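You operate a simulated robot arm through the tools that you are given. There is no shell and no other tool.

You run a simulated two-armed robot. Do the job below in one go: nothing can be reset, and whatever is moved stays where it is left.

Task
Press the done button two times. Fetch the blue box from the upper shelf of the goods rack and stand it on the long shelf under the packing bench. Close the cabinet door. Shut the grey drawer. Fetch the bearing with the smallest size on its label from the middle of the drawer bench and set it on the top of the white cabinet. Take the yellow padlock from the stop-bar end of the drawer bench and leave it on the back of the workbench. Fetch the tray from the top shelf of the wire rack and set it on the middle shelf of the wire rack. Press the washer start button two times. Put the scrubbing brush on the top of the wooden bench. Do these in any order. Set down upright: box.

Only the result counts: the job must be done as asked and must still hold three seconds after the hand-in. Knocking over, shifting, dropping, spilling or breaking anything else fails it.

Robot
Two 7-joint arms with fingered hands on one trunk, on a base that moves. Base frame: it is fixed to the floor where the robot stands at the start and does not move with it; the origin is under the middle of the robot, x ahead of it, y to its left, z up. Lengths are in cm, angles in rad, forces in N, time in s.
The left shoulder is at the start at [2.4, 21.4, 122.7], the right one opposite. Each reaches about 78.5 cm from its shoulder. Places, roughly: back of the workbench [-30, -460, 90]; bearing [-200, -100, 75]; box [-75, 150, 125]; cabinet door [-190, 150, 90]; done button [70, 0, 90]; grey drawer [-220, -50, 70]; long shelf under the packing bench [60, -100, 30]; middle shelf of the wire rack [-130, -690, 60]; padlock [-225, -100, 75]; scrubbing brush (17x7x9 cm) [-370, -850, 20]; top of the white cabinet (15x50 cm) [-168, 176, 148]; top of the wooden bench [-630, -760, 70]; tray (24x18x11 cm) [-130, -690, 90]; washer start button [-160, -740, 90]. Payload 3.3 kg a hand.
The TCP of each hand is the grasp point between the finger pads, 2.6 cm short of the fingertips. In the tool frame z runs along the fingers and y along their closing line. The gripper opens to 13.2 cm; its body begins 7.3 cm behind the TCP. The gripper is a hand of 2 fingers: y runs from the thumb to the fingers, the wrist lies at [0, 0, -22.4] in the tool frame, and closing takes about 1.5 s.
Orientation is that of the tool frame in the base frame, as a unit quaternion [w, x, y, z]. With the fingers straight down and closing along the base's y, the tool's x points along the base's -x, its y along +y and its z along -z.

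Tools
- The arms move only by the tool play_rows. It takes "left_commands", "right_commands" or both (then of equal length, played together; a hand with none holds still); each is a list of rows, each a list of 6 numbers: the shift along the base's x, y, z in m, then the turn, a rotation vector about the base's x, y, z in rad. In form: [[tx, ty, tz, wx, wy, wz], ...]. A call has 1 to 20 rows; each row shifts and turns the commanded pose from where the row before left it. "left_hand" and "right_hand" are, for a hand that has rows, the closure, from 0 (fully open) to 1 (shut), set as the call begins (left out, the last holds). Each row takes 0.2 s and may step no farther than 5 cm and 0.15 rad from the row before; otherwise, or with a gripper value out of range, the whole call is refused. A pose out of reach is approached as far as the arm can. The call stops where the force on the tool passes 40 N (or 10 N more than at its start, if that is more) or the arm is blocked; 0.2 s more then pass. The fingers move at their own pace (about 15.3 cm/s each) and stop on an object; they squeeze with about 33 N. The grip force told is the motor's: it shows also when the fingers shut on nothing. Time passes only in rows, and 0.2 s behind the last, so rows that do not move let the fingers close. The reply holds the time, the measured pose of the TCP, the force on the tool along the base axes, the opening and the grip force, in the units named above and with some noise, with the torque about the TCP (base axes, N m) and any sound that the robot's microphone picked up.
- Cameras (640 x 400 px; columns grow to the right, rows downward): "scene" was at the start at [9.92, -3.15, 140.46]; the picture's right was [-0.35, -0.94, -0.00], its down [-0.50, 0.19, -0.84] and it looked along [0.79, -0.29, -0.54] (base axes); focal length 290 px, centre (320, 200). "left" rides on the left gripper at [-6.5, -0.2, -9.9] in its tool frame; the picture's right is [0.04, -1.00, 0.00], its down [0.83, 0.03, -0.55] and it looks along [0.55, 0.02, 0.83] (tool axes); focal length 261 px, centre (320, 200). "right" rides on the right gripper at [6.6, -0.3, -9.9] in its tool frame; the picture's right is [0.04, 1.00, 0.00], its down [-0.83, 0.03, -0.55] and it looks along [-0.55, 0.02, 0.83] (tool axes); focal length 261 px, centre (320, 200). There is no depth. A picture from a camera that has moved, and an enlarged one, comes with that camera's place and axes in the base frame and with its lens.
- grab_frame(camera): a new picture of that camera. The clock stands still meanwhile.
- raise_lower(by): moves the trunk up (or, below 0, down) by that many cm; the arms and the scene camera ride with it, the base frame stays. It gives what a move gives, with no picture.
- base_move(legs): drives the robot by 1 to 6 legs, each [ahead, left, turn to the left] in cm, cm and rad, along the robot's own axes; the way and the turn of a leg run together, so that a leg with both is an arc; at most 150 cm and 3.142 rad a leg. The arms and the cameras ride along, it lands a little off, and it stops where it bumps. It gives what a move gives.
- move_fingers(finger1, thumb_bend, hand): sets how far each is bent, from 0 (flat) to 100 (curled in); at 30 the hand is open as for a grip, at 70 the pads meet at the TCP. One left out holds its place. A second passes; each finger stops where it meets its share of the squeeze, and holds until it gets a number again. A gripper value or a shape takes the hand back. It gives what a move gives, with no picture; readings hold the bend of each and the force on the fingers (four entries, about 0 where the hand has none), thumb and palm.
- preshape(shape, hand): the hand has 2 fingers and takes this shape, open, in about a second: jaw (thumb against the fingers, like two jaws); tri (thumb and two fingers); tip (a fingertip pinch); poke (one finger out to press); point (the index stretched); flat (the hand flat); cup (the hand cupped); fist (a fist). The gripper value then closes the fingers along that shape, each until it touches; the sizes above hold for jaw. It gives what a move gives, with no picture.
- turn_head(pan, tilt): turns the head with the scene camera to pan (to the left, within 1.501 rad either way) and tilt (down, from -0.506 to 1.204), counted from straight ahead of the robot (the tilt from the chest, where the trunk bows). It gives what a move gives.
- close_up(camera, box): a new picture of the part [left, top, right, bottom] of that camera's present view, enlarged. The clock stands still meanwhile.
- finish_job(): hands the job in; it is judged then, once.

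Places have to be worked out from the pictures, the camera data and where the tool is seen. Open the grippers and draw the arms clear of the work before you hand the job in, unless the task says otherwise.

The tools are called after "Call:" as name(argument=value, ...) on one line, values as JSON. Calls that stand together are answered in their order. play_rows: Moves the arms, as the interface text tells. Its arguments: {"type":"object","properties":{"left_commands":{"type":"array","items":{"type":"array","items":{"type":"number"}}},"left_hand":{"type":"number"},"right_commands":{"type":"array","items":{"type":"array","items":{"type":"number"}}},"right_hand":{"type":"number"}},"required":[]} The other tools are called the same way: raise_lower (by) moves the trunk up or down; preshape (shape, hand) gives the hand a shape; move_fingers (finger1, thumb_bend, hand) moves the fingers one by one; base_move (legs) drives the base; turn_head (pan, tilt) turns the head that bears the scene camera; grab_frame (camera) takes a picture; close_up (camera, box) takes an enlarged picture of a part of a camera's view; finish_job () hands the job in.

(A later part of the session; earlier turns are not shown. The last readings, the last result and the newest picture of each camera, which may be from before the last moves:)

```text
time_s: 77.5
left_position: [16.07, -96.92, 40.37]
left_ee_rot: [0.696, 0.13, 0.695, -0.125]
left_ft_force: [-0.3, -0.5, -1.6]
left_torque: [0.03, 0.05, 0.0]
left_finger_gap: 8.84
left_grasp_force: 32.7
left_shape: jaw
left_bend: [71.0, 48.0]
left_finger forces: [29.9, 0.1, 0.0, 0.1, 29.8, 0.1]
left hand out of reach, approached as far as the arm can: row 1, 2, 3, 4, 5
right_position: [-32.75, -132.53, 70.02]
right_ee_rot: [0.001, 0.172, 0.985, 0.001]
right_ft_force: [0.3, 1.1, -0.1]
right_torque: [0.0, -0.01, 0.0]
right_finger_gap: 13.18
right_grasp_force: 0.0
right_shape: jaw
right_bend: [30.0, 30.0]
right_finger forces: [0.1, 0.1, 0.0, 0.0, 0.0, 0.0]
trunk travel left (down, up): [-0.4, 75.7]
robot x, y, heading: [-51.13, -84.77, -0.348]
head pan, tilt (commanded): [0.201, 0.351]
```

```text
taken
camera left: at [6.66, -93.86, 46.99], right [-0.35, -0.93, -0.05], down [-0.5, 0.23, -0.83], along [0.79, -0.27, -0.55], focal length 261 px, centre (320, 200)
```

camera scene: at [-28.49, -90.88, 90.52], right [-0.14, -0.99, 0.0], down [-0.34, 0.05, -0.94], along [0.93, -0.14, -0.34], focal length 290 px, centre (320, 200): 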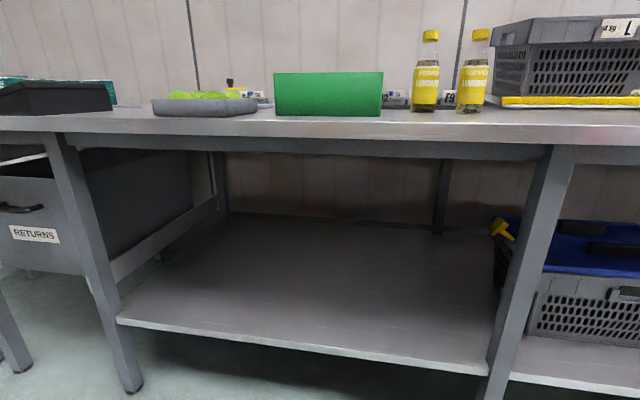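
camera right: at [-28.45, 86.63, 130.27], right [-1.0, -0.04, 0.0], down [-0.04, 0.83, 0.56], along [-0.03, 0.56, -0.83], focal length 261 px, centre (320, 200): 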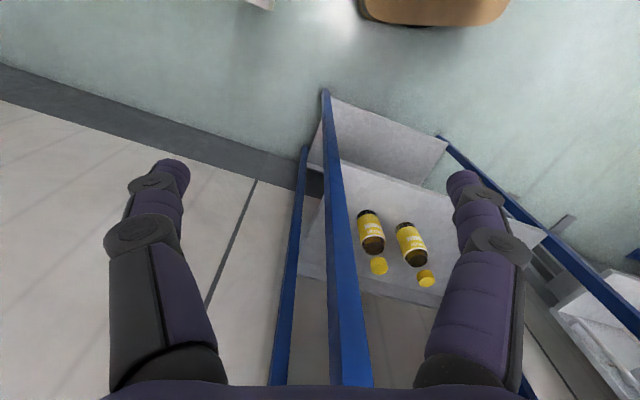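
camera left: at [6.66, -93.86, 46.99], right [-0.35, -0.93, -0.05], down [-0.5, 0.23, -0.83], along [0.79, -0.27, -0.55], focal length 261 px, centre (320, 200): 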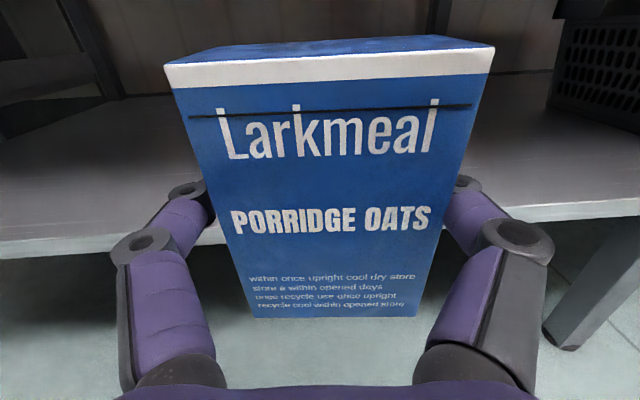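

Level now at z=40 with the box bottom near 33. I raise the trunk 2 cm for margin and drive forward so the box goes over the shelf.

Call:
raise_lower(by=2)

Call:
base_move(legs=[[13, 0, 0]])

Call:
turn_head(pan=0.1, tilt=0.6)

Call:
grab_frame(camera="scene")

Call:
grab_frame(camera="left")

```text
time_s: 78.2
left_position: [16.01, -96.91, 42.23]
left_ee_rot: [0.696, 0.131, 0.695, -0.126]
left_ft_force: [0.1, -0.1, -3.3]
left_torque: [0.02, 0.01, -0.01]
left_finger_gap: 8.86
left_grasp_force: 33.3
left_shape: jaw
left_bend: [71.0, 48.0]
left_finger forces: [29.8, 0.0, 0.0, 0.1, 29.8, 0.0]
right_position: [-32.63, -132.73, 71.86]
right_ee_rot: [0.002, 0.172, 0.985, 0.0]
right_ft_force: [0.7, 0.7, 0.2]
right_torque: [0.01, -0.01, -0.01]
right_finger_gap: 13.2
right_grasp_force: 0.1
right_shape: jaw
right_bend: [30.0, 30.0]
right_finger forces: [0.0, 0.0, 0.1, 0.0, 0.0, 0.0]
trunk travel left (down, up): [-2.4, 73.7]
robot x, y, heading: [-50.97, -85.13, -0.344]
head pan, tilt (commanded): [0.201, 0.351]
```

```text
time_s: 79.5
left_position: [28.04, -101.03, 42.48]
left_ee_rot: [0.696, 0.131, 0.695, -0.127]
left_ft_force: [0.3, 0.8, -2.7]
left_torque: [0.01, 0.01, 0.02]
left_finger_gap: 8.84
left_grasp_force: 33.5
left_shape: jaw
left_bend: [71.0, 48.0]
left_finger forces: [29.8, 0.1, 0.0, 0.0, 29.7, 0.1]
right_position: [-20.73, -137.01, 71.99]
right_ee_rot: [0.001, 0.173, 0.985, 0.0]
right_ft_force: [-0.9, 1.1, 0.0]
right_torque: [-0.03, 0.02, -0.01]
right_finger_gap: 13.18
right_grasp_force: 0.1
right_shape: jaw
right_bend: [30.0, 30.0]
right_finger forces: [0.0, 0.0, 0.0, 0.0, 0.0, 0.0]
trunk travel left (down, up): [-2.4, 73.7]
robot x, y, heading: [-38.97, -88.53, -0.341]
head pan, tilt (commanded): [0.201, 0.351]
```

```text
time_s: 80.2
left_position: [28.13, -101.15, 42.51]
left_ee_rot: [0.696, 0.131, 0.695, -0.127]
left_ft_force: [-0.2, -0.2, -3.4]
left_torque: [0.05, 0.0, 0.01]
left_finger_gap: 8.84
left_grasp_force: 33.2
left_shape: jaw
left_bend: [71.0, 48.0]
left_finger forces: [29.8, 0.0, 0.0, 0.0, 29.9, 0.0]
right_position: [-20.61, -137.1, 71.96]
right_ee_rot: [0.002, 0.173, 0.985, 0.001]
right_ft_force: [0.2, -0.5, 0.0]
right_torque: [-0.01, -0.01, 0.01]
right_finger_gap: 13.21
right_grasp_force: 0.1
right_shape: jaw
right_bend: [30.0, 30.0]
right_finger forces: [0.0, 0.0, 0.0, 0.1, 0.0, 0.1]
trunk travel left (down, up): [-2.4, 73.7]
robot x, y, heading: [-39.12, -88.91, -0.346]
head pan, tilt (commanded): [0.099, 0.6]
```

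```text
taken
camera scene: at [-17.88, -95.75, 90.42], right [-0.24, -0.97, 0.0], down [-0.55, 0.14, -0.83], along [0.8, -0.2, -0.56], focal length 290 px, centre (320, 200)
```

scene: 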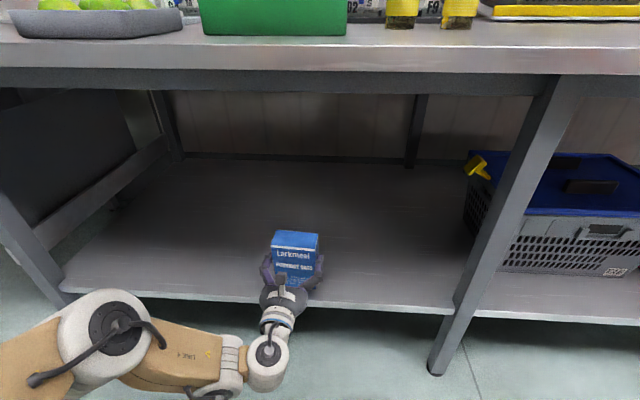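

```text
taken
camera left: at [18.75, -98.06, 49.0], right [-0.36, -0.93, -0.05], down [-0.5, 0.23, -0.83], along [0.79, -0.27, -0.55], focal length 261 px, centre (320, 200)
```

left: 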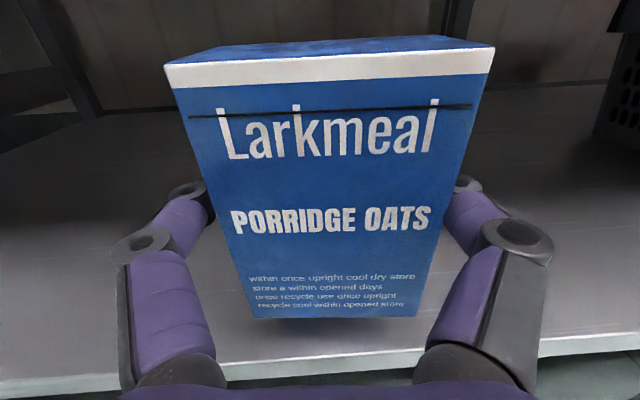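

The box is over the shelf's front edge with clearance. I drive another 12 cm forward.

Call:
base_move(legs=[[12, 0, 0]])

Call:
grab_frame(camera="scene")

Call:
grab_frame(camera="left")

```text
time_s: 81.5
left_position: [39.55, -105.1, 42.5]
left_ee_rot: [0.696, 0.129, 0.695, -0.125]
left_ft_force: [0.5, -0.3, -3.2]
left_torque: [0.04, 0.02, -0.01]
left_finger_gap: 8.86
left_grasp_force: 33.4
left_shape: jaw
left_bend: [71.0, 48.0]
left_finger forces: [29.9, 0.1, 0.0, 0.0, 29.9, 0.1]
right_position: [-9.26, -141.16, 71.94]
right_ee_rot: [0.002, 0.172, 0.985, 0.0]
right_ft_force: [-0.1, -0.1, -0.8]
right_torque: [-0.03, -0.01, -0.01]
right_finger_gap: 13.18
right_grasp_force: 0.0
right_shape: jaw
right_bend: [30.0, 30.0]
right_finger forces: [0.0, 0.0, 0.0, 0.0, 0.0, 0.0]
trunk travel left (down, up): [-2.4, 73.7]
robot x, y, heading: [-28.0, -93.26, -0.344]
head pan, tilt (commanded): [0.099, 0.6]
```

```text
taken
camera scene: at [-6.49, -99.82, 90.41], right [-0.24, -0.97, 0.0], down [-0.55, 0.14, -0.82], along [0.8, -0.2, -0.57], focal length 290 px, centre (320, 200)
```

scene: 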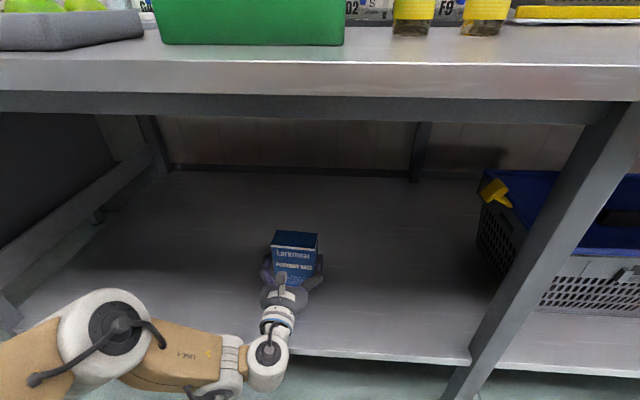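

```text
taken
camera left: at [30.15, -102.09, 49.0], right [-0.35, -0.93, -0.05], down [-0.5, 0.23, -0.83], along [0.79, -0.27, -0.55], focal length 261 px, centre (320, 200)
```

left: 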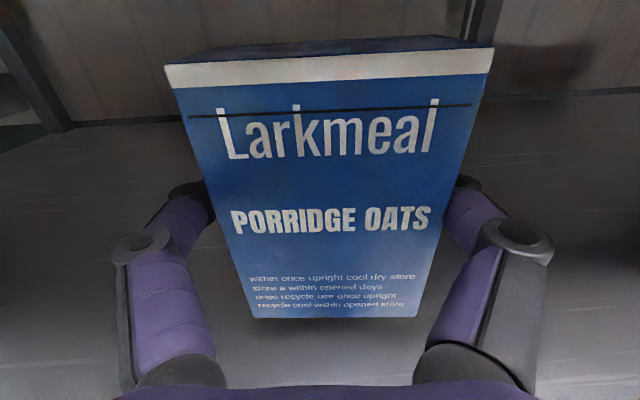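

The box is about 14 cm inside the edge. I lower it gently.

Call:
play_rows(left_commands=[[0, 0, -0.01, 0, 0, 0], [0, 0, -0.01, 0, 0, 0], [0, 0, -0.01, 0, 0, 0]])

Call:
grab_frame(camera="left")

```text
time_s: 82.3
left_position: [39.71, -105.04, 39.53]
left_ee_rot: [0.696, 0.13, 0.695, -0.125]
left_ft_force: [0.5, -0.9, -2.2]
left_torque: [0.0, 0.03, 0.0]
left_finger_gap: 8.86
left_grasp_force: 32.6
left_shape: jaw
left_bend: [71.0, 48.0]
left_finger forces: [29.8, 0.1, 0.0, 0.0, 29.7, 0.1]
right_position: [-9.31, -141.01, 71.94]
right_ee_rot: [0.002, 0.171, 0.985, 0.0]
right_ft_force: [-0.8, 1.2, -0.2]
right_torque: [0.0, 0.02, 0.04]
right_finger_gap: 13.2
right_grasp_force: 0.1
right_shape: jaw
right_bend: [30.0, 30.0]
right_finger forces: [0.0, 0.1, 0.1, 0.0, 0.0, 0.0]
trunk travel left (down, up): [-2.4, 73.7]
robot x, y, heading: [-28.06, -92.89, -0.348]
head pan, tilt (commanded): [0.099, 0.6]
```

```text
taken
camera left: at [30.14, -102.07, 46.0], right [-0.35, -0.93, -0.05], down [-0.5, 0.23, -0.83], along [0.79, -0.27, -0.55], focal length 261 px, centre (320, 200)
```

left: 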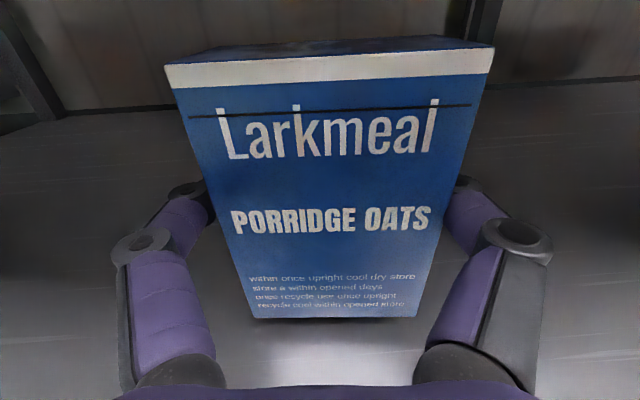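

Continuing down in small steps until I feel the shelf.

Call:
play_rows(left_commands=[[0, 0, -0.006, 0, 0, 0], [0, 0, -0.005, 0, 0, 0], [0, 0, -0.004, 0, 0, 0]])

```text
time_s: 83.1
left_position: [39.67, -105.13, 37.9]
left_ee_rot: [0.696, 0.13, 0.695, -0.125]
left_ft_force: [0.7, 0.2, -2.9]
left_torque: [0.01, 0.01, 0.02]
left_finger_gap: 8.84
left_grasp_force: 32.6
left_shape: jaw
left_bend: [71.0, 48.0]
left_finger forces: [29.7, 0.0, 0.1, 0.0, 29.7, 0.0]
right_position: [-9.15, -141.2, 71.89]
right_ee_rot: [0.002, 0.172, 0.985, 0.0]
right_ft_force: [1.1, 0.2, 0.2]
right_torque: [0.03, -0.03, -0.01]
right_finger_gap: 13.16
right_grasp_force: 0.1
right_shape: jaw
right_bend: [30.0, 30.0]
right_finger forces: [0.0, 0.1, 0.1, 0.0, 0.0, 0.1]
trunk travel left (down, up): [-2.4, 73.7]
robot x, y, heading: [-27.4, -92.86, -0.347]
head pan, tilt (commanded): [0.099, 0.6]
```

Call:
play_rows(left_commands=[[0, 0, -0.004, 0, 0, 0], [0, 0, -0.003, 0, 0, 0]])

Call:
grab_frame(camera="left")

```text
time_s: 83.7
left_position: [39.59, -105.17, 37.36]
left_ee_rot: [0.697, 0.128, 0.694, -0.126]
left_ft_force: [2.1, -2.0, 6.7]
left_torque: [-0.05, -0.05, 0.0]
left_finger_gap: 8.83
left_grasp_force: 32.9
left_shape: jaw
left_bend: [71.0, 48.0]
left_finger forces: [29.7, 0.1, 0.0, 0.0, 30.7, 0.0]
right_position: [-9.26, -141.06, 71.85]
right_ee_rot: [0.003, 0.173, 0.985, 0.0]
right_ft_force: [0.2, 0.1, 0.9]
right_torque: [0.01, 0.0, 0.0]
right_finger_gap: 13.2
right_grasp_force: 0.1
right_shape: jaw
right_bend: [30.0, 30.0]
right_finger forces: [0.1, 0.0, 0.1, 0.0, 0.0, 0.0]
trunk travel left (down, up): [-2.4, 73.7]
robot x, y, heading: [-27.03, -93.18, -0.347]
head pan, tilt (commanded): [0.099, 0.6]
```

```text
taken
camera left: at [30.23, -102.13, 44.0], right [-0.35, -0.93, -0.05], down [-0.5, 0.23, -0.83], along [0.79, -0.27, -0.55], focal length 261 px, centre (320, 200)
```

left: 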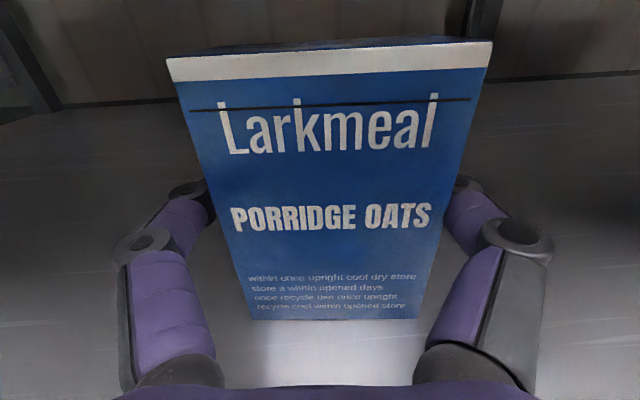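

The box rests on the shelf (upward force felt). I open the hand and check that it stands.

Call:
play_rows(left_commands=[[0, 0, 0, 0, 0, 0], [0, 0, 0, 0, 0, 0], [0, 0, 0, 0, 0, 0], [0, 0, 0, 0, 0, 0], [0, 0, 0, 0, 0, 0]], left_hand=0.1)

Call:
grab_frame(camera="left")

```text
time_s: 84.9
left_position: [39.59, -105.22, 37.31]
left_ee_rot: [0.696, 0.13, 0.695, -0.125]
left_ft_force: [0.0, 0.5, -0.2]
left_torque: [-0.01, 0.01, 0.04]
left_finger_gap: 11.88
left_grasp_force: 0.1
left_shape: jaw
left_bend: [48.0, 31.0]
left_finger forces: [0.1, 0.0, 0.0, 0.0, 0.0, 0.0]
right_position: [-9.27, -141.11, 71.82]
right_ee_rot: [0.002, 0.172, 0.985, 0.0]
right_ft_force: [1.2, 0.2, -0.2]
right_torque: [-0.03, 0.02, 0.03]
right_finger_gap: 13.2
right_grasp_force: 0.0
right_shape: jaw
right_bend: [30.0, 30.0]
right_finger forces: [0.0, 0.1, 0.0, 0.0, 0.0, 0.1]
trunk travel left (down, up): [-2.4, 73.7]
robot x, y, heading: [-27.78, -92.79, -0.347]
head pan, tilt (commanded): [0.099, 0.6]
```

```text
taken
camera left: at [30.18, -102.1, 43.81], right [-0.35, -0.93, -0.05], down [-0.5, 0.23, -0.83], along [0.79, -0.27, -0.55], focal length 261 px, centre (320, 200)
```

left: 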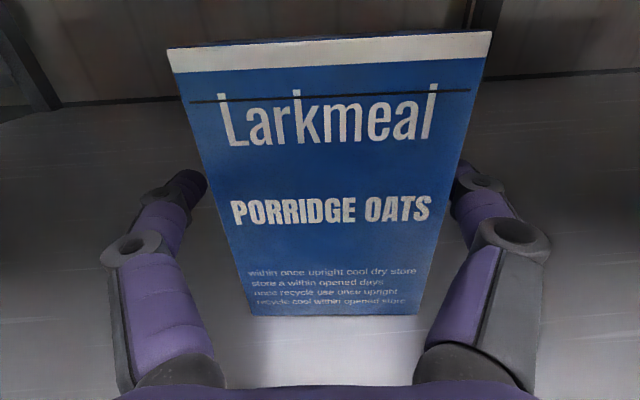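

The box stands by itself with clearance on both sides. I back the base straight out.

Call:
base_move(legs=[[-40, 0, 0]])

Call:
grab_frame(camera="scene")

```text
time_s: 87.4
left_position: [2.25, -91.55, 37.22]
left_ee_rot: [0.696, 0.128, 0.695, -0.123]
left_ft_force: [0.6, -0.3, 0.4]
left_torque: [0.01, 0.03, -0.04]
left_finger_gap: 11.87
left_grasp_force: 0.0
left_shape: jaw
left_bend: [48.0, 31.0]
left_finger forces: [0.1, 0.0, 0.1, 0.0, 0.0, 0.2]
right_position: [-46.36, -127.64, 71.91]
right_ee_rot: [0.002, 0.169, 0.986, 0.0]
right_ft_force: [-0.7, -0.6, -0.3]
right_torque: [0.02, 0.0, 0.04]
right_finger_gap: 13.19
right_grasp_force: 0.0
right_shape: jaw
right_bend: [30.0, 30.0]
right_finger forces: [0.0, 0.1, 0.0, 0.1, 0.0, 0.1]
trunk travel left (down, up): [-2.4, 73.7]
robot x, y, heading: [-64.97, -79.92, -0.341]
head pan, tilt (commanded): [0.099, 0.6]
```

```text
taken
camera scene: at [-43.85, -86.4, 90.41], right [-0.24, -0.97, 0.0], down [-0.55, 0.13, -0.82], along [0.8, -0.2, -0.57], focal length 290 px, centre (320, 200)
```

scene: 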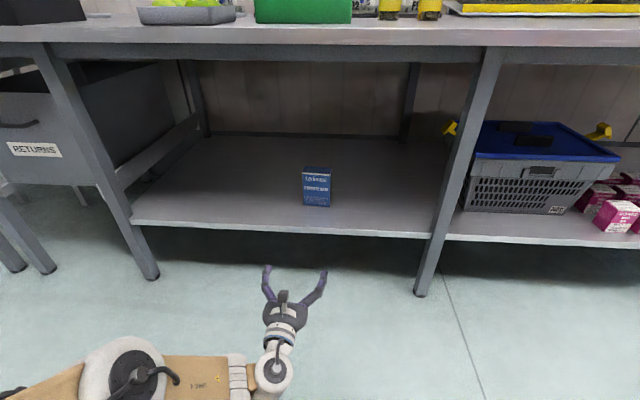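

The blue box stands on the long shelf. I raise the trunk back and look toward the drawer bench side.

Call:
raise_lower(by=40)

Call:
raise_lower(by=8)

Call:
base_move(legs=[[10, 30, 0], [0, 0, 1.9]])

Call:
turn_head(pan=0.6, tilt=0.5)

Call:
grab_frame(camera="scene")

Call:
turn_head(pan=1.4, tilt=0.5)

Call:
grab_frame(camera="scene")

```text
time_s: 91.2
left_position: [3.9, -92.09, 87.4]
left_ee_rot: [0.748, 0.119, 0.639, -0.131]
left_ft_force: [-0.8, 0.5, -0.1]
left_torque: [0.01, 0.0, -0.01]
left_finger_gap: 11.89
left_grasp_force: 0.1
left_shape: jaw
left_bend: [48.0, 31.0]
left_finger forces: [0.0, 0.0, 0.0, 0.0, 0.0, 0.0]
right_position: [-46.34, -127.7, 111.91]
right_ee_rot: [0.001, 0.168, 0.986, 0.0]
right_ft_force: [0.2, -1.1, 0.2]
right_torque: [0.02, 0.01, 0.03]
right_finger_gap: 13.21
right_grasp_force: 0.0
right_shape: jaw
right_bend: [30.0, 30.0]
right_finger forces: [0.1, 0.0, 0.0, 0.1, 0.0, 0.0]
trunk travel left (down, up): [-42.4, 33.7]
robot x, y, heading: [-64.89, -79.86, -0.341]
head pan, tilt (commanded): [0.099, 0.6]
```

```text
time_s: 92.4
left_position: [3.99, -92.05, 96.16]
left_ee_rot: [0.752, 0.117, 0.636, -0.131]
left_ft_force: [-0.6, 0.0, 0.5]
left_torque: [-0.02, 0.02, 0.03]
left_finger_gap: 11.89
left_grasp_force: 0.0
left_shape: jaw
left_bend: [48.0, 31.0]
left_finger forces: [0.1, 0.0, 0.1, 0.0, 0.0, 0.0]
right_position: [-46.39, -127.78, 119.84]
right_ee_rot: [0.002, 0.169, 0.986, 0.001]
right_ft_force: [-0.6, -1.1, -0.2]
right_torque: [-0.01, 0.01, 0.01]
right_finger_gap: 13.18
right_grasp_force: 0.0
right_shape: jaw
right_bend: [30.0, 30.0]
right_finger forces: [0.0, 0.0, 0.1, 0.0, 0.1, 0.0]
trunk travel left (down, up): [-50.4, 25.7]
robot x, y, heading: [-64.75, -80.0, -0.342]
head pan, tilt (commanded): [0.099, 0.6]
```

```text
time_s: 99.0
left_position: [-55.24, 14.87, 96.35]
left_ee_rot: [0.549, -0.445, 0.469, 0.531]
left_ft_force: [0.3, -0.3, 0.0]
left_torque: [-0.02, -0.02, 0.0]
left_finger_gap: 11.86
left_grasp_force: 0.1
left_shape: jaw
left_bend: [48.0, 31.0]
left_finger forces: [0.0, 0.0, 0.0, 0.0, 0.1, 0.0]
right_position: [-5.76, -22.16, 119.98]
right_ee_rot: [0.0, -0.697, 0.717, 0.002]
right_ft_force: [0.3, 0.4, -0.5]
right_torque: [-0.01, 0.03, -0.01]
right_finger_gap: 13.19
right_grasp_force: 0.1
right_shape: jaw
right_bend: [30.0, 30.0]
right_finger forces: [0.0, 0.1, 0.0, 0.0, 0.0, 0.0]
trunk travel left (down, up): [-50.4, 25.7]
robot x, y, heading: [-45.57, -54.55, 1.544]
head pan, tilt (commanded): [0.099, 0.6]
```

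```text
time_s: 99.9
left_position: [-55.05, 14.61, 96.26]
left_ee_rot: [0.548, -0.445, 0.469, 0.53]
left_ft_force: [0.3, 0.3, 0.2]
left_torque: [-0.01, 0.04, -0.02]
left_finger_gap: 11.86
left_grasp_force: 0.1
left_shape: jaw
left_bend: [48.0, 31.0]
left_finger forces: [0.1, 0.0, 0.0, 0.1, 0.0, 0.0]
right_position: [-5.67, -22.02, 119.91]
right_ee_rot: [0.001, -0.698, 0.716, 0.001]
right_ft_force: [0.6, 0.1, -0.8]
right_torque: [-0.02, 0.0, 0.02]
right_finger_gap: 13.21
right_grasp_force: 0.1
right_shape: jaw
right_bend: [30.0, 30.0]
right_finger forces: [0.0, 0.1, 0.0, 0.0, 0.0, 0.0]
trunk travel left (down, up): [-50.4, 25.7]
robot x, y, heading: [-45.59, -54.39, 1.545]
head pan, tilt (commanded): [0.6, 0.499]
```

```text
taken
camera scene: at [-50.44, -45.36, 140.56], right [0.84, 0.54, 0.0], down [0.26, -0.4, -0.88], along [-0.48, 0.74, -0.48], focal length 290 px, centre (320, 200)
```

scene: 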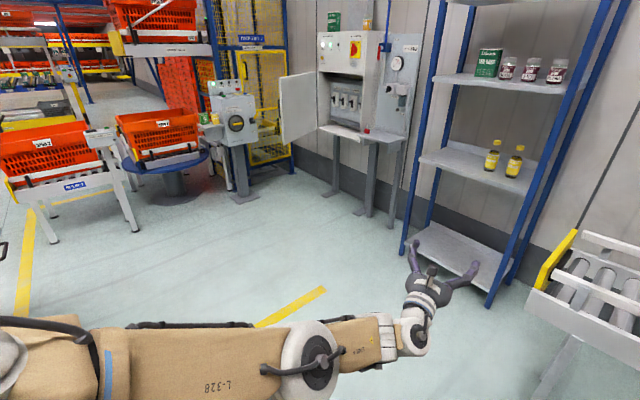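

```text
time_s: 101.1
left_position: [-55.14, 14.72, 96.28]
left_ee_rot: [0.548, -0.446, 0.468, 0.531]
left_ft_force: [-0.2, 0.9, -0.3]
left_torque: [0.0, 0.02, -0.01]
left_finger_gap: 11.85
left_grasp_force: 0.0
left_shape: jaw
left_bend: [48.0, 31.0]
left_finger forces: [0.0, 0.0, 0.0, 0.1, 0.0, 0.0]
right_position: [-5.56, -22.18, 119.95]
right_ee_rot: [0.001, -0.697, 0.717, 0.002]
right_ft_force: [0.2, -0.5, 0.3]
right_torque: [0.02, -0.01, -0.01]
right_finger_gap: 13.2
right_grasp_force: 0.1
right_shape: jaw
right_bend: [30.0, 30.0]
right_finger forces: [0.1, 0.0, 0.0, 0.0, 0.1, 0.0]
trunk travel left (down, up): [-50.4, 25.7]
robot x, y, heading: [-45.46, -54.83, 1.545]
head pan, tilt (commanded): [1.4, 0.499]
```

```text
taken
camera scene: at [-54.43, -51.21, 140.57], right [0.2, 0.98, 0.0], down [0.47, -0.09, -0.88], along [-0.86, 0.17, -0.48], focal length 290 px, centre (320, 200)
```

scene: 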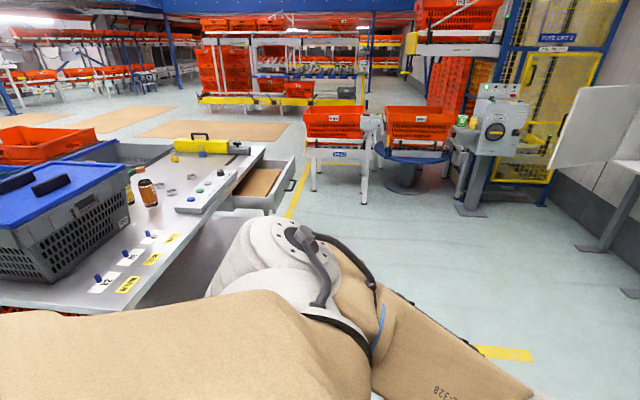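

I see the open cabinet door and the open drawer. I drive toward the cabinet first.

Call:
base_move(legs=[[60, 55, 0], [45, 55, -0.3]])

Call:
turn_head(pan=0.2, tilt=0.35)

Call:
grab_frame(camera="scene")

```text
time_s: 108.9
left_position: [-135.11, 128.48, 96.31]
left_ee_rot: [0.618, -0.375, 0.527, 0.448]
left_ft_force: [0.9, -0.3, 0.1]
left_torque: [0.0, -0.01, 0.01]
left_finger_gap: 11.88
left_grasp_force: 0.1
left_shape: jaw
left_bend: [48.0, 31.0]
left_finger forces: [0.1, 0.0, 0.0, 0.0, 0.0, 0.0]
right_position: [-98.16, 79.39, 119.92]
right_ee_rot: [0.001, -0.59, 0.808, 0.001]
right_ft_force: [-0.2, -0.1, -0.6]
right_torque: [-0.01, 0.01, 0.0]
right_finger_gap: 13.19
right_grasp_force: 0.0
right_shape: jaw
right_bend: [30.0, 30.0]
right_finger forces: [0.1, 0.0, 0.0, 0.0, 0.0, 0.0]
trunk travel left (down, up): [-50.4, 25.7]
robot x, y, heading: [-145.68, 59.16, 1.261]
head pan, tilt (commanded): [1.4, 0.499]
```

```text
time_s: 110.3
left_position: [-135.25, 128.38, 96.28]
left_ee_rot: [0.618, -0.375, 0.527, 0.448]
left_ft_force: [-0.9, -0.6, 0.2]
left_torque: [0.02, 0.0, 0.03]
left_finger_gap: 11.89
left_grasp_force: 0.0
left_shape: jaw
left_bend: [48.0, 31.0]
left_finger forces: [0.0, 0.0, 0.1, 0.0, 0.0, 0.0]
right_position: [-98.09, 79.32, 119.94]
right_ee_rot: [0.001, -0.589, 0.808, 0.002]
right_ft_force: [0.3, -0.4, 0.8]
right_torque: [0.01, 0.01, 0.01]
right_finger_gap: 13.17
right_grasp_force: 0.1
right_shape: jaw
right_bend: [30.0, 30.0]
right_finger forces: [0.0, 0.0, 0.1, 0.0, 0.1, 0.0]
trunk travel left (down, up): [-50.4, 25.7]
robot x, y, heading: [-145.71, 59.36, 1.258]
head pan, tilt (commanded): [0.201, 0.351]
```

```text
taken
camera scene: at [-143.88, 69.98, 141.93], right [0.99, -0.11, 0.0], down [-0.04, -0.34, -0.94], along [0.1, 0.93, -0.34], focal length 290 px, centre (320, 200)
```

scene: 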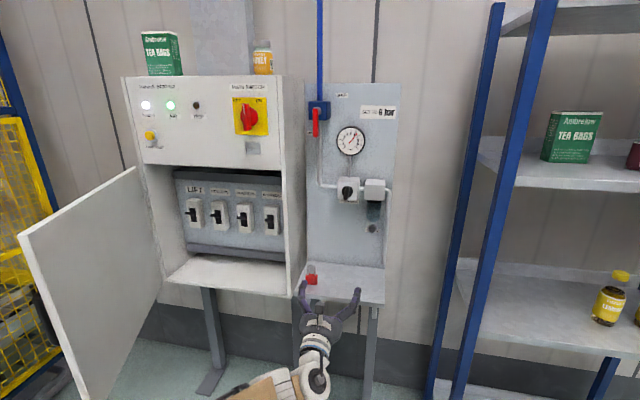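

The cabinet door stands open about 68°, hinge near [-193,172], free edge near [-191,121], z 70–118. I back off and prepare the left hand as a fist to push the door from its left side.

Call:
base_move(legs=[[-45, 0, -0.04]])

Call:
play_rows(left_commands=[[-0.012, -0.036, 0.01, -0.05, 0.02, 0], [-0.012, -0.036, 0.01, -0.05, 0.02, 0], [-0.012, -0.036, 0.01, -0.05, 0.02, 0], [-0.03, 0.005, 0, 0, 0, 0], [-0.03, 0.005, 0, 0, 0, 0], [-0.03, 0.005, 0, 0, 0, 0]], left_hand=1)

Call:
turn_head(pan=0.5, tilt=0.35)

Call:
grab_frame(camera="scene")

```text
time_s: 113.0
left_position: [-147.06, 85.78, 96.36]
left_ee_rot: [0.626, -0.365, 0.533, 0.437]
left_ft_force: [-1.1, -0.9, 0.8]
left_torque: [0.0, -0.02, 0.03]
left_finger_gap: 11.88
left_grasp_force: 0.1
left_shape: jaw
left_bend: [48.0, 31.0]
left_finger forces: [0.0, 0.0, 0.1, 0.0, 0.0, 0.0]
right_position: [-111.65, 35.36, 119.96]
right_ee_rot: [0.002, -0.574, 0.819, 0.002]
right_ft_force: [-0.2, 0.2, -0.5]
right_torque: [0.0, -0.01, -0.01]
right_finger_gap: 13.2
right_grasp_force: 0.1
right_shape: jaw
right_bend: [30.0, 30.0]
right_finger forces: [0.0, 0.0, 0.1, 0.0, 0.0, 0.0]
trunk travel left (down, up): [-50.4, 25.7]
robot x, y, heading: [-159.48, 17.13, 1.229]
head pan, tilt (commanded): [0.201, 0.351]
```

```text
time_s: 114.4
left_position: [-159.66, 76.67, 99.34]
left_ee_rot: [0.581, -0.397, 0.583, 0.407]
left_ft_force: [-0.9, 0.3, -0.2]
left_torque: [-0.01, 0.03, -0.02]
left_finger_gap: 0.0
left_grasp_force: 33.8
left_shape: jaw
left_bend: [63.0, 70.0]
left_finger forces: [0.1, 0.0, 0.1, 0.0, 0.1, 0.0]
left hand out of reach, approached as far as the arm can: row 3
right_position: [-111.78, 35.48, 120.07]
right_ee_rot: [0.001, -0.574, 0.819, 0.003]
right_ft_force: [0.3, -0.2, 0.1]
right_torque: [0.01, 0.0, -0.01]
right_finger_gap: 13.19
right_grasp_force: 0.0
right_shape: jaw
right_bend: [30.0, 30.0]
right_finger forces: [0.1, 0.0, 0.0, 0.0, 0.1, 0.0]
trunk travel left (down, up): [-50.4, 25.7]
robot x, y, heading: [-159.88, 17.08, 1.225]
head pan, tilt (commanded): [0.201, 0.351]
```

```text
time_s: 115.2
left_position: [-159.56, 76.77, 99.35]
left_ee_rot: [0.58, -0.397, 0.583, 0.407]
left_ft_force: [-0.3, 0.8, 0.5]
left_torque: [0.01, -0.03, 0.0]
left_finger_gap: 0.01
left_grasp_force: 33.1
left_shape: jaw
left_bend: [63.0, 70.0]
left_finger forces: [0.0, 0.1, 0.0, 0.1, 0.1, 0.0]
right_position: [-111.84, 35.42, 119.95]
right_ee_rot: [0.001, -0.574, 0.819, 0.001]
right_ft_force: [-0.4, -0.1, 0.0]
right_torque: [0.0, 0.01, -0.02]
right_finger_gap: 13.17
right_grasp_force: 0.0
right_shape: jaw
right_bend: [30.0, 30.0]
right_finger forces: [0.1, 0.0, 0.0, 0.0, 0.0, 0.0]
trunk travel left (down, up): [-50.4, 25.7]
robot x, y, heading: [-159.91, 16.98, 1.223]
head pan, tilt (commanded): [0.499, 0.351]
```

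```text
taken
camera scene: at [-160.6, 27.78, 141.93], right [0.99, 0.15, 0.0], down [0.05, -0.34, -0.94], along [-0.14, 0.93, -0.34], focal length 290 px, centre (320, 200)
```

scene: 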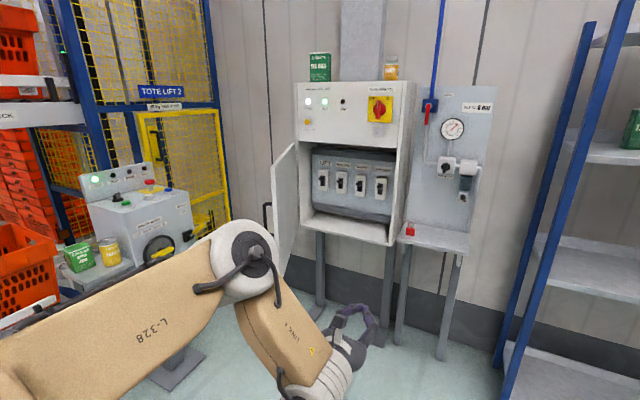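

Now I raise the fist to z=112 (above the door handle), extend it, and strafe left so it can go along the door's left side.

Call:
play_rows(left_commands=[[0.014, 0.0375, 0.025, 0, 0, 0], [0.014, 0.0375, 0.025, 0, 0, 0], [0.014, 0.0375, 0.025, 0, 0, 0], [0.014, 0.0375, 0.025, 0, 0, 0], [0, 0, 0.027, 0, 0, 0]])

Call:
base_move(legs=[[-21, 55, 0], [12, 0, 0]])

Call:
turn_head(pan=0.1, tilt=0.4)

Call:
grab_frame(camera="scene")

Call:
grab_frame(camera="left")

```text
time_s: 116.4
left_position: [-158.23, 78.73, 108.3]
left_ee_rot: [0.58, -0.397, 0.583, 0.407]
left_ft_force: [0.8, 0.3, 0.1]
left_torque: [-0.01, 0.03, 0.02]
left_finger_gap: 0.0
left_grasp_force: 33.1
left_shape: jaw
left_bend: [63.0, 70.0]
left_finger forces: [0.0, 0.1, 0.0, 0.1, 0.0, 0.0]
left hand out of reach, approached as far as the arm can: row 1, 2, 3, 4
right_position: [-111.64, 35.24, 119.71]
right_ee_rot: [0.002, -0.574, 0.819, 0.002]
right_ft_force: [-0.3, -0.5, -0.2]
right_torque: [0.04, 0.02, 0.0]
right_finger_gap: 13.18
right_grasp_force: 0.0
right_shape: jaw
right_bend: [30.0, 30.0]
right_finger forces: [0.0, 0.0, 0.1, 0.1, 0.0, 0.0]
trunk travel left (down, up): [-50.4, 25.7]
robot x, y, heading: [-159.95, 16.96, 1.224]
head pan, tilt (commanded): [0.499, 0.351]
```

```text
time_s: 120.5
left_position: [-211.79, 88.46, 108.14]
left_ee_rot: [0.579, -0.399, 0.582, 0.407]
left_ft_force: [0.0, -0.3, -0.3]
left_torque: [-0.04, 0.01, 0.02]
left_finger_gap: 0.0
left_grasp_force: 32.8
left_shape: jaw
left_bend: [63.0, 70.0]
left_finger forces: [0.0, 0.0, 0.0, 0.0, 0.0, 0.1]
right_position: [-165.22, 45.33, 119.85]
right_ee_rot: [0.0, -0.576, 0.818, 0.001]
right_ft_force: [-0.8, -1.0, 0.8]
right_torque: [-0.02, 0.04, -0.03]
right_finger_gap: 13.19
right_grasp_force: 0.1
right_shape: jaw
right_bend: [30.0, 30.0]
right_finger forces: [0.0, 0.1, 0.0, 0.1, 0.0, 0.1]
trunk travel left (down, up): [-50.4, 25.7]
robot x, y, heading: [-213.31, 26.59, 1.228]
head pan, tilt (commanded): [0.499, 0.351]
```

```text
time_s: 121.4
left_position: [-212.01, 88.41, 108.24]
left_ee_rot: [0.58, -0.399, 0.582, 0.407]
left_ft_force: [-0.1, 0.9, -0.5]
left_torque: [-0.02, -0.06, -0.04]
left_finger_gap: 0.0
left_grasp_force: 33.0
left_shape: jaw
left_bend: [63.0, 70.0]
left_finger forces: [0.0, 0.1, 0.0, 0.1, 0.0, 0.1]
right_position: [-165.32, 45.3, 119.93]
right_ee_rot: [0.001, -0.577, 0.817, 0.002]
right_ft_force: [-0.9, 0.1, -0.4]
right_torque: [-0.01, 0.03, -0.01]
right_finger_gap: 13.19
right_grasp_force: 0.0
right_shape: jaw
right_bend: [30.0, 30.0]
right_finger forces: [0.0, 0.1, 0.1, 0.0, 0.0, 0.0]
trunk travel left (down, up): [-50.4, 25.7]
robot x, y, heading: [-213.15, 26.79, 1.227]
head pan, tilt (commanded): [0.099, 0.4]
```

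```text
taken
camera scene: at [-210.53, 37.19, 141.48], right [0.97, -0.24, 0.0], down [-0.09, -0.38, -0.92], along [0.22, 0.89, -0.39], focal length 290 px, centre (320, 200)
```

scene: 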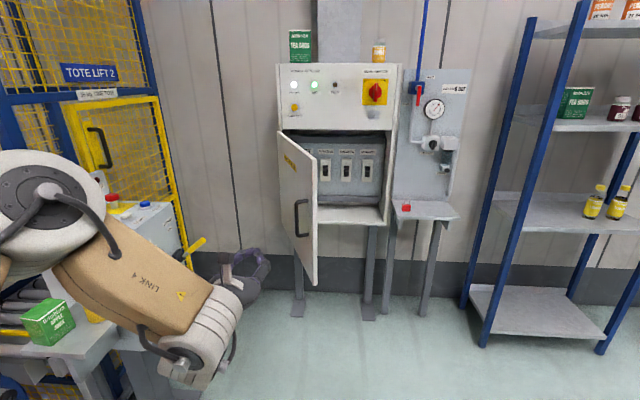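

```text
taken
camera left: at [-215.2, 78.8, 114.78], right [0.94, -0.35, -0.05], down [-0.23, -0.5, -0.83], along [0.26, 0.79, -0.55], focal length 261 px, centre (320, 200)
```

left: 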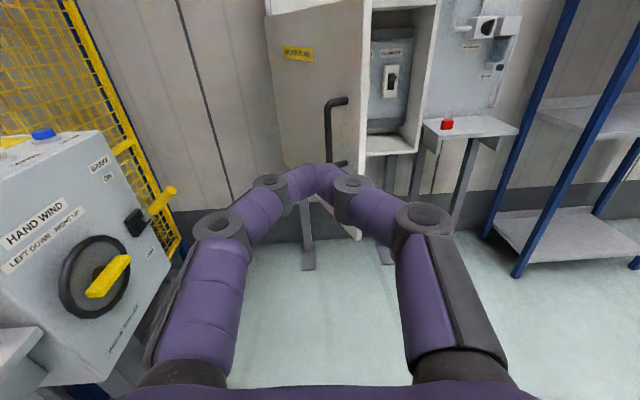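

The door's outer face with its handle is visible; my fist is at z=108, above the handle. I drive forward so the fist lies along the door's left side.

Call:
base_move(legs=[[37, 4.5, 0]])

Call:
grab_frame(camera="left")

Call:
grab_frame(camera="scene")

```text
time_s: 123.7
left_position: [-204.19, 124.94, 108.19]
left_ee_rot: [0.578, -0.401, 0.581, 0.409]
left_ft_force: [-0.4, -0.2, -0.2]
left_torque: [0.04, 0.0, 0.02]
left_finger_gap: 0.01
left_grasp_force: 33.0
left_shape: jaw
left_bend: [63.0, 70.0]
left_finger forces: [0.0, 0.0, 0.0, 0.0, 0.0, 0.0]
right_position: [-157.23, 82.16, 119.75]
right_ee_rot: [0.001, -0.579, 0.815, 0.001]
right_ft_force: [0.5, 0.3, 0.4]
right_torque: [-0.03, -0.01, -0.01]
right_finger_gap: 13.21
right_grasp_force: 0.1
right_shape: jaw
right_bend: [30.0, 30.0]
right_finger forces: [0.0, 0.1, 0.0, 0.0, 0.0, 0.1]
trunk travel left (down, up): [-50.4, 25.7]
robot x, y, heading: [-205.28, 63.26, 1.232]
head pan, tilt (commanded): [0.099, 0.4]
```

```text
taken
camera left: at [-207.42, 115.34, 114.75], right [0.94, -0.34, -0.05], down [-0.23, -0.5, -0.83], along [0.26, 0.79, -0.55], focal length 261 px, centre (320, 200)
```

left: 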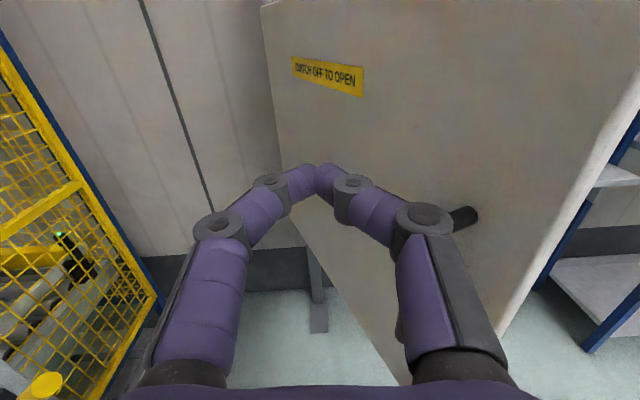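

```text
taken
camera scene: at [-202.46, 73.77, 141.47], right [0.97, -0.23, 0.0], down [-0.09, -0.38, -0.92], along [0.21, 0.9, -0.39], focal length 290 px, centre (320, 200)
```

scene: 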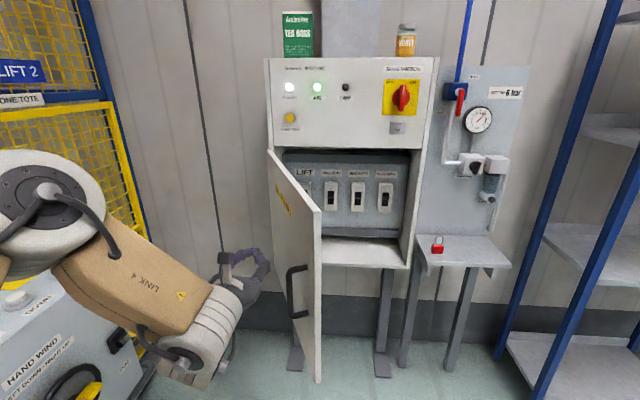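

The fist is alongside the door's outer face. I push to the right with the arm in small steps.

Call:
play_rows(left_commands=[[0.025, 0.0, 0, 0, 0, 0], [0.025, 0.0, 0, 0, 0, 0], [0.025, 0.002, 0, 0, 0, 0], [0.025, 0.004, 0, 0, 0, 0], [0.025, 0.006, 0, 0, 0, 0], [0.025, 0.008, 0, 0, 0, 0], [0.025, 0.01, 0, 0, 0, 0], [0.025, 0.012, 0, 0, 0, 0]])

Call:
grab_frame(camera="left")

Call:
grab_frame(camera="scene")

```text
time_s: 125.5
left_position: [-185.91, 130.47, 108.99]
left_ee_rot: [0.576, -0.409, 0.572, 0.417]
left_ft_force: [-0.2, -0.6, 1.4]
left_torque: [-0.03, 0.02, 0.01]
left_finger_gap: 0.01
left_grasp_force: 32.8
left_shape: jaw
left_bend: [63.0, 70.0]
left_finger forces: [0.0, 0.0, 0.0, 0.0, 0.0, 0.1]
right_position: [-157.45, 81.98, 119.78]
right_ee_rot: [0.001, -0.579, 0.815, 0.002]
right_ft_force: [-0.5, 0.2, 0.4]
right_torque: [0.02, -0.02, 0.0]
right_finger_gap: 13.18
right_grasp_force: 0.0
right_shape: jaw
right_bend: [30.0, 30.0]
right_finger forces: [0.1, 0.1, 0.0, 0.1, 0.1, 0.0]
trunk travel left (down, up): [-50.4, 25.7]
robot x, y, heading: [-205.26, 62.95, 1.238]
head pan, tilt (commanded): [0.099, 0.4]
```

```text
taken
camera left: at [-188.77, 120.76, 115.43], right [0.95, -0.31, -0.05], down [-0.21, -0.5, -0.84], along [0.24, 0.8, -0.54], focal length 261 px, centre (320, 200)
```

left: 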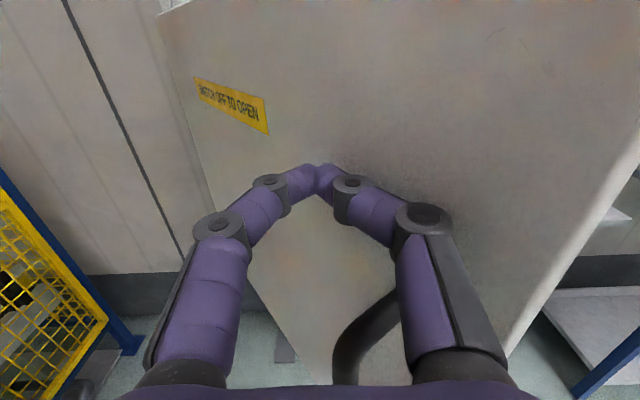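

```text
taken
camera scene: at [-202.47, 73.73, 141.47], right [0.97, -0.23, 0.0], down [-0.09, -0.38, -0.92], along [0.21, 0.9, -0.39], focal length 290 px, centre (320, 200)
```

scene: 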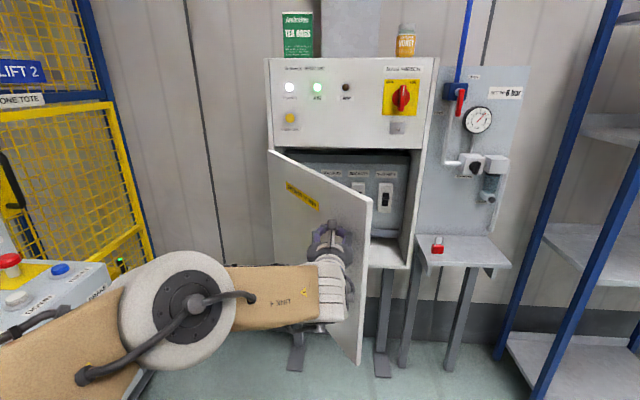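

The door swings easily. I continue pushing by driving the base forward and right.

Call:
base_move(legs=[[8, -10, 0]])

Call:
grab_frame(camera="scene")

```text
time_s: 126.8
left_position: [-173.69, 134.64, 108.16]
left_ee_rot: [0.571, -0.41, 0.576, 0.418]
left_ft_force: [0.7, -0.2, 0.3]
left_torque: [0.01, -0.02, 0.04]
left_finger_gap: 0.0
left_grasp_force: 33.0
left_shape: jaw
left_bend: [63.0, 70.0]
left_finger forces: [0.0, 0.0, 0.0, 0.0, 0.0, 0.0]
right_position: [-144.99, 86.29, 119.82]
right_ee_rot: [0.0, -0.578, 0.816, 0.003]
right_ft_force: [-0.9, 0.8, -0.3]
right_torque: [-0.03, 0.01, -0.03]
right_finger_gap: 13.2
right_grasp_force: 0.0
right_shape: jaw
right_bend: [30.0, 30.0]
right_finger forces: [0.1, 0.0, 0.0, 0.0, 0.1, 0.1]
trunk travel left (down, up): [-50.4, 25.7]
robot x, y, heading: [-193.18, 67.14, 1.234]
head pan, tilt (commanded): [0.099, 0.4]
```

```text
taken
camera scene: at [-190.11, 78.02, 141.47], right [0.97, -0.23, 0.0], down [-0.09, -0.38, -0.92], along [0.21, 0.9, -0.39], focal length 290 px, centre (320, 200)
```

scene: 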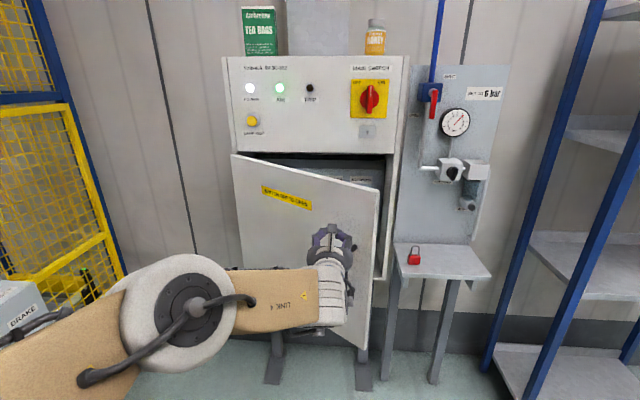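

The door is more than half closed. I keep pushing forward with the base.

Call:
base_move(legs=[[12, -3, 0]])

Call:
grab_frame(camera="scene")

```text
time_s: 128.1
left_position: [-167.33, 145.28, 108.15]
left_ee_rot: [0.569, -0.412, 0.574, 0.42]
left_ft_force: [0.0, -0.1, -0.6]
left_torque: [0.03, 0.0, 0.02]
left_finger_gap: 0.0
left_grasp_force: 33.2
left_shape: jaw
left_bend: [63.0, 69.0]
left_finger forces: [0.1, 0.1, 0.0, 0.0, 0.1, 0.0]
right_position: [-138.12, 96.7, 119.81]
right_ee_rot: [0.0, -0.58, 0.815, 0.001]
right_ft_force: [0.1, 0.3, 0.6]
right_torque: [-0.06, 0.03, -0.01]
right_finger_gap: 13.19
right_grasp_force: 0.1
right_shape: jaw
right_bend: [30.0, 30.0]
right_finger forces: [0.0, 0.1, 0.0, 0.0, 0.1, 0.1]
trunk travel left (down, up): [-50.4, 25.7]
robot x, y, heading: [-186.02, 77.33, 1.233]
head pan, tilt (commanded): [0.099, 0.4]
```

```text
taken
camera scene: at [-183.36, 88.34, 141.46], right [0.97, -0.23, 0.0], down [-0.09, -0.38, -0.92], along [0.21, 0.9, -0.39], focal length 290 px, centre (320, 200)
```

scene: 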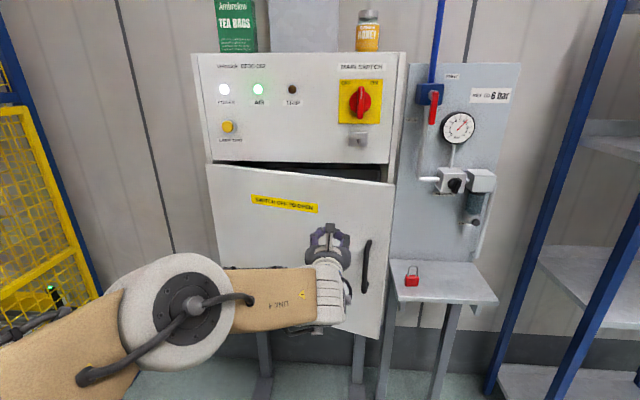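

Nearly closed. I finish with the arm, pushing forward and watching the force.

Call:
play_rows(left_commands=[[0.008, 0.0235, 0, 0, 0, 0], [0.008, 0.0235, 0, 0, 0, 0], [0.008, 0.0235, 0, 0, 0, 0], [0.008, 0.0235, 0, 0, 0, 0], [0.008, 0.0235, 0, 0, 0, 0]])

Call:
grab_frame(camera="scene")

```text
time_s: 129.3
left_position: [-167.83, 150.65, 109.8]
left_ee_rot: [0.569, -0.414, 0.572, 0.423]
left_ft_force: [-0.2, 0.2, -0.1]
left_torque: [-0.03, -0.03, 0.02]
left_finger_gap: 0.0
left_grasp_force: 32.9
left_shape: jaw
left_bend: [63.0, 69.0]
left_finger forces: [0.0, 0.0, 0.0, 0.0, 0.0, 0.0]
left hand out of reach, approached as far as the arm can: row 2, 3, 4, 5
right_position: [-138.31, 96.55, 119.97]
right_ee_rot: [0.001, -0.58, 0.815, 0.001]
right_ft_force: [-0.2, 0.3, -0.1]
right_torque: [-0.02, 0.02, -0.01]
right_finger_gap: 13.18
right_grasp_force: 0.0
right_shape: jaw
right_bend: [30.0, 30.0]
right_finger forces: [0.0, 0.0, 0.1, 0.0, 0.1, 0.1]
trunk travel left (down, up): [-50.4, 25.7]
robot x, y, heading: [-186.12, 77.65, 1.237]
head pan, tilt (commanded): [0.099, 0.4]
```

```text
taken
camera scene: at [-183.48, 88.16, 141.48], right [0.97, -0.23, 0.0], down [-0.09, -0.38, -0.92], along [0.21, 0.9, -0.39], focal length 290 px, centre (320, 200)
```

scene: 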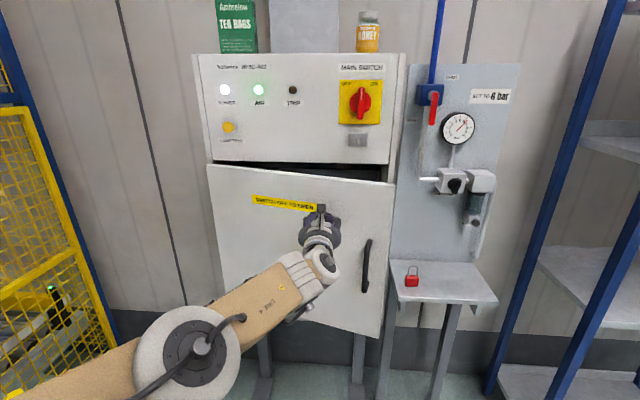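

I drive forward a few cm more in small legs and watch the force.

Call:
base_move(legs=[[5, -2, 0]])

Call:
grab_frame(camera="scene")

Call:
grab_frame(camera="left")

```text
time_s: 130.2
left_position: [-164.16, 155.02, 109.58]
left_ee_rot: [0.566, -0.415, 0.572, 0.424]
left_ft_force: [1.0, -0.2, -0.2]
left_torque: [0.01, 0.04, 0.01]
left_finger_gap: 0.02
left_grasp_force: 33.2
left_shape: jaw
left_bend: [63.0, 69.0]
left_finger forces: [0.0, 0.0, 0.1, 0.1, 0.0, 0.0]
right_position: [-134.6, 100.8, 119.8]
right_ee_rot: [-0.001, -0.58, 0.815, 0.002]
right_ft_force: [0.1, 0.3, -1.1]
right_torque: [-0.06, 0.04, -0.02]
right_finger_gap: 13.18
right_grasp_force: 0.1
right_shape: jaw
right_bend: [30.0, 30.0]
right_finger forces: [0.0, 0.0, 0.0, 0.0, 0.0, 0.0]
trunk travel left (down, up): [-50.4, 25.7]
robot x, y, heading: [-182.85, 81.79, 1.232]
head pan, tilt (commanded): [0.099, 0.4]
```

```text
taken
camera scene: at [-179.73, 92.48, 141.45], right [0.97, -0.23, 0.0], down [-0.09, -0.38, -0.92], along [0.21, 0.9, -0.39], focal length 290 px, centre (320, 200)
```

scene: 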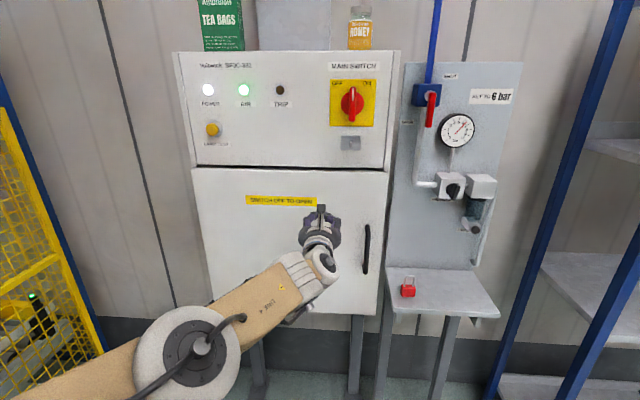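

```text
taken
camera left: at [-166.8, 145.22, 116.16], right [0.95, -0.3, -0.05], down [-0.21, -0.51, -0.83], along [0.22, 0.81, -0.55], focal length 261 px, centre (320, 200)
```

left: 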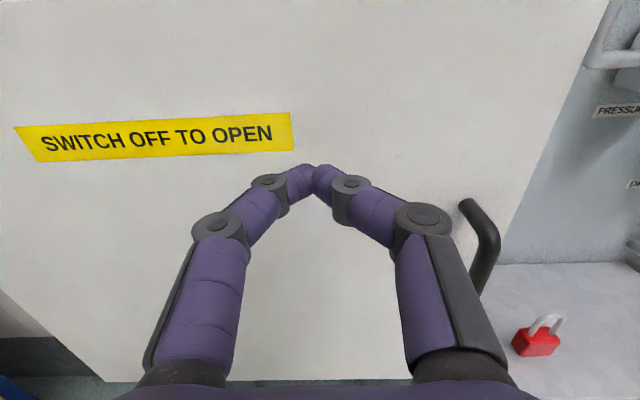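

The door looks closed; I zoom to check for any remaining gap.

Call:
close_up(camera="scene", box=[170, 140, 420, 320])

```text
2.22 times, centred on (295, 230) of scene
camera zoom: at [-179.73, 92.48, 141.45], right [0.97, -0.23, 0.0], down [-0.09, -0.38, -0.92], along [0.21, 0.9, -0.39], focal length 646 px, centre (376, 133)
```

zoom: 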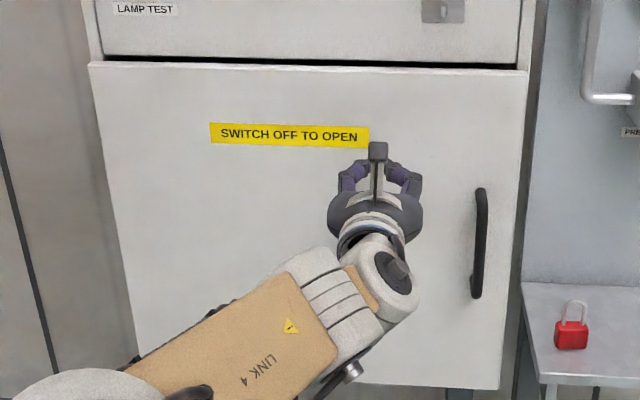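

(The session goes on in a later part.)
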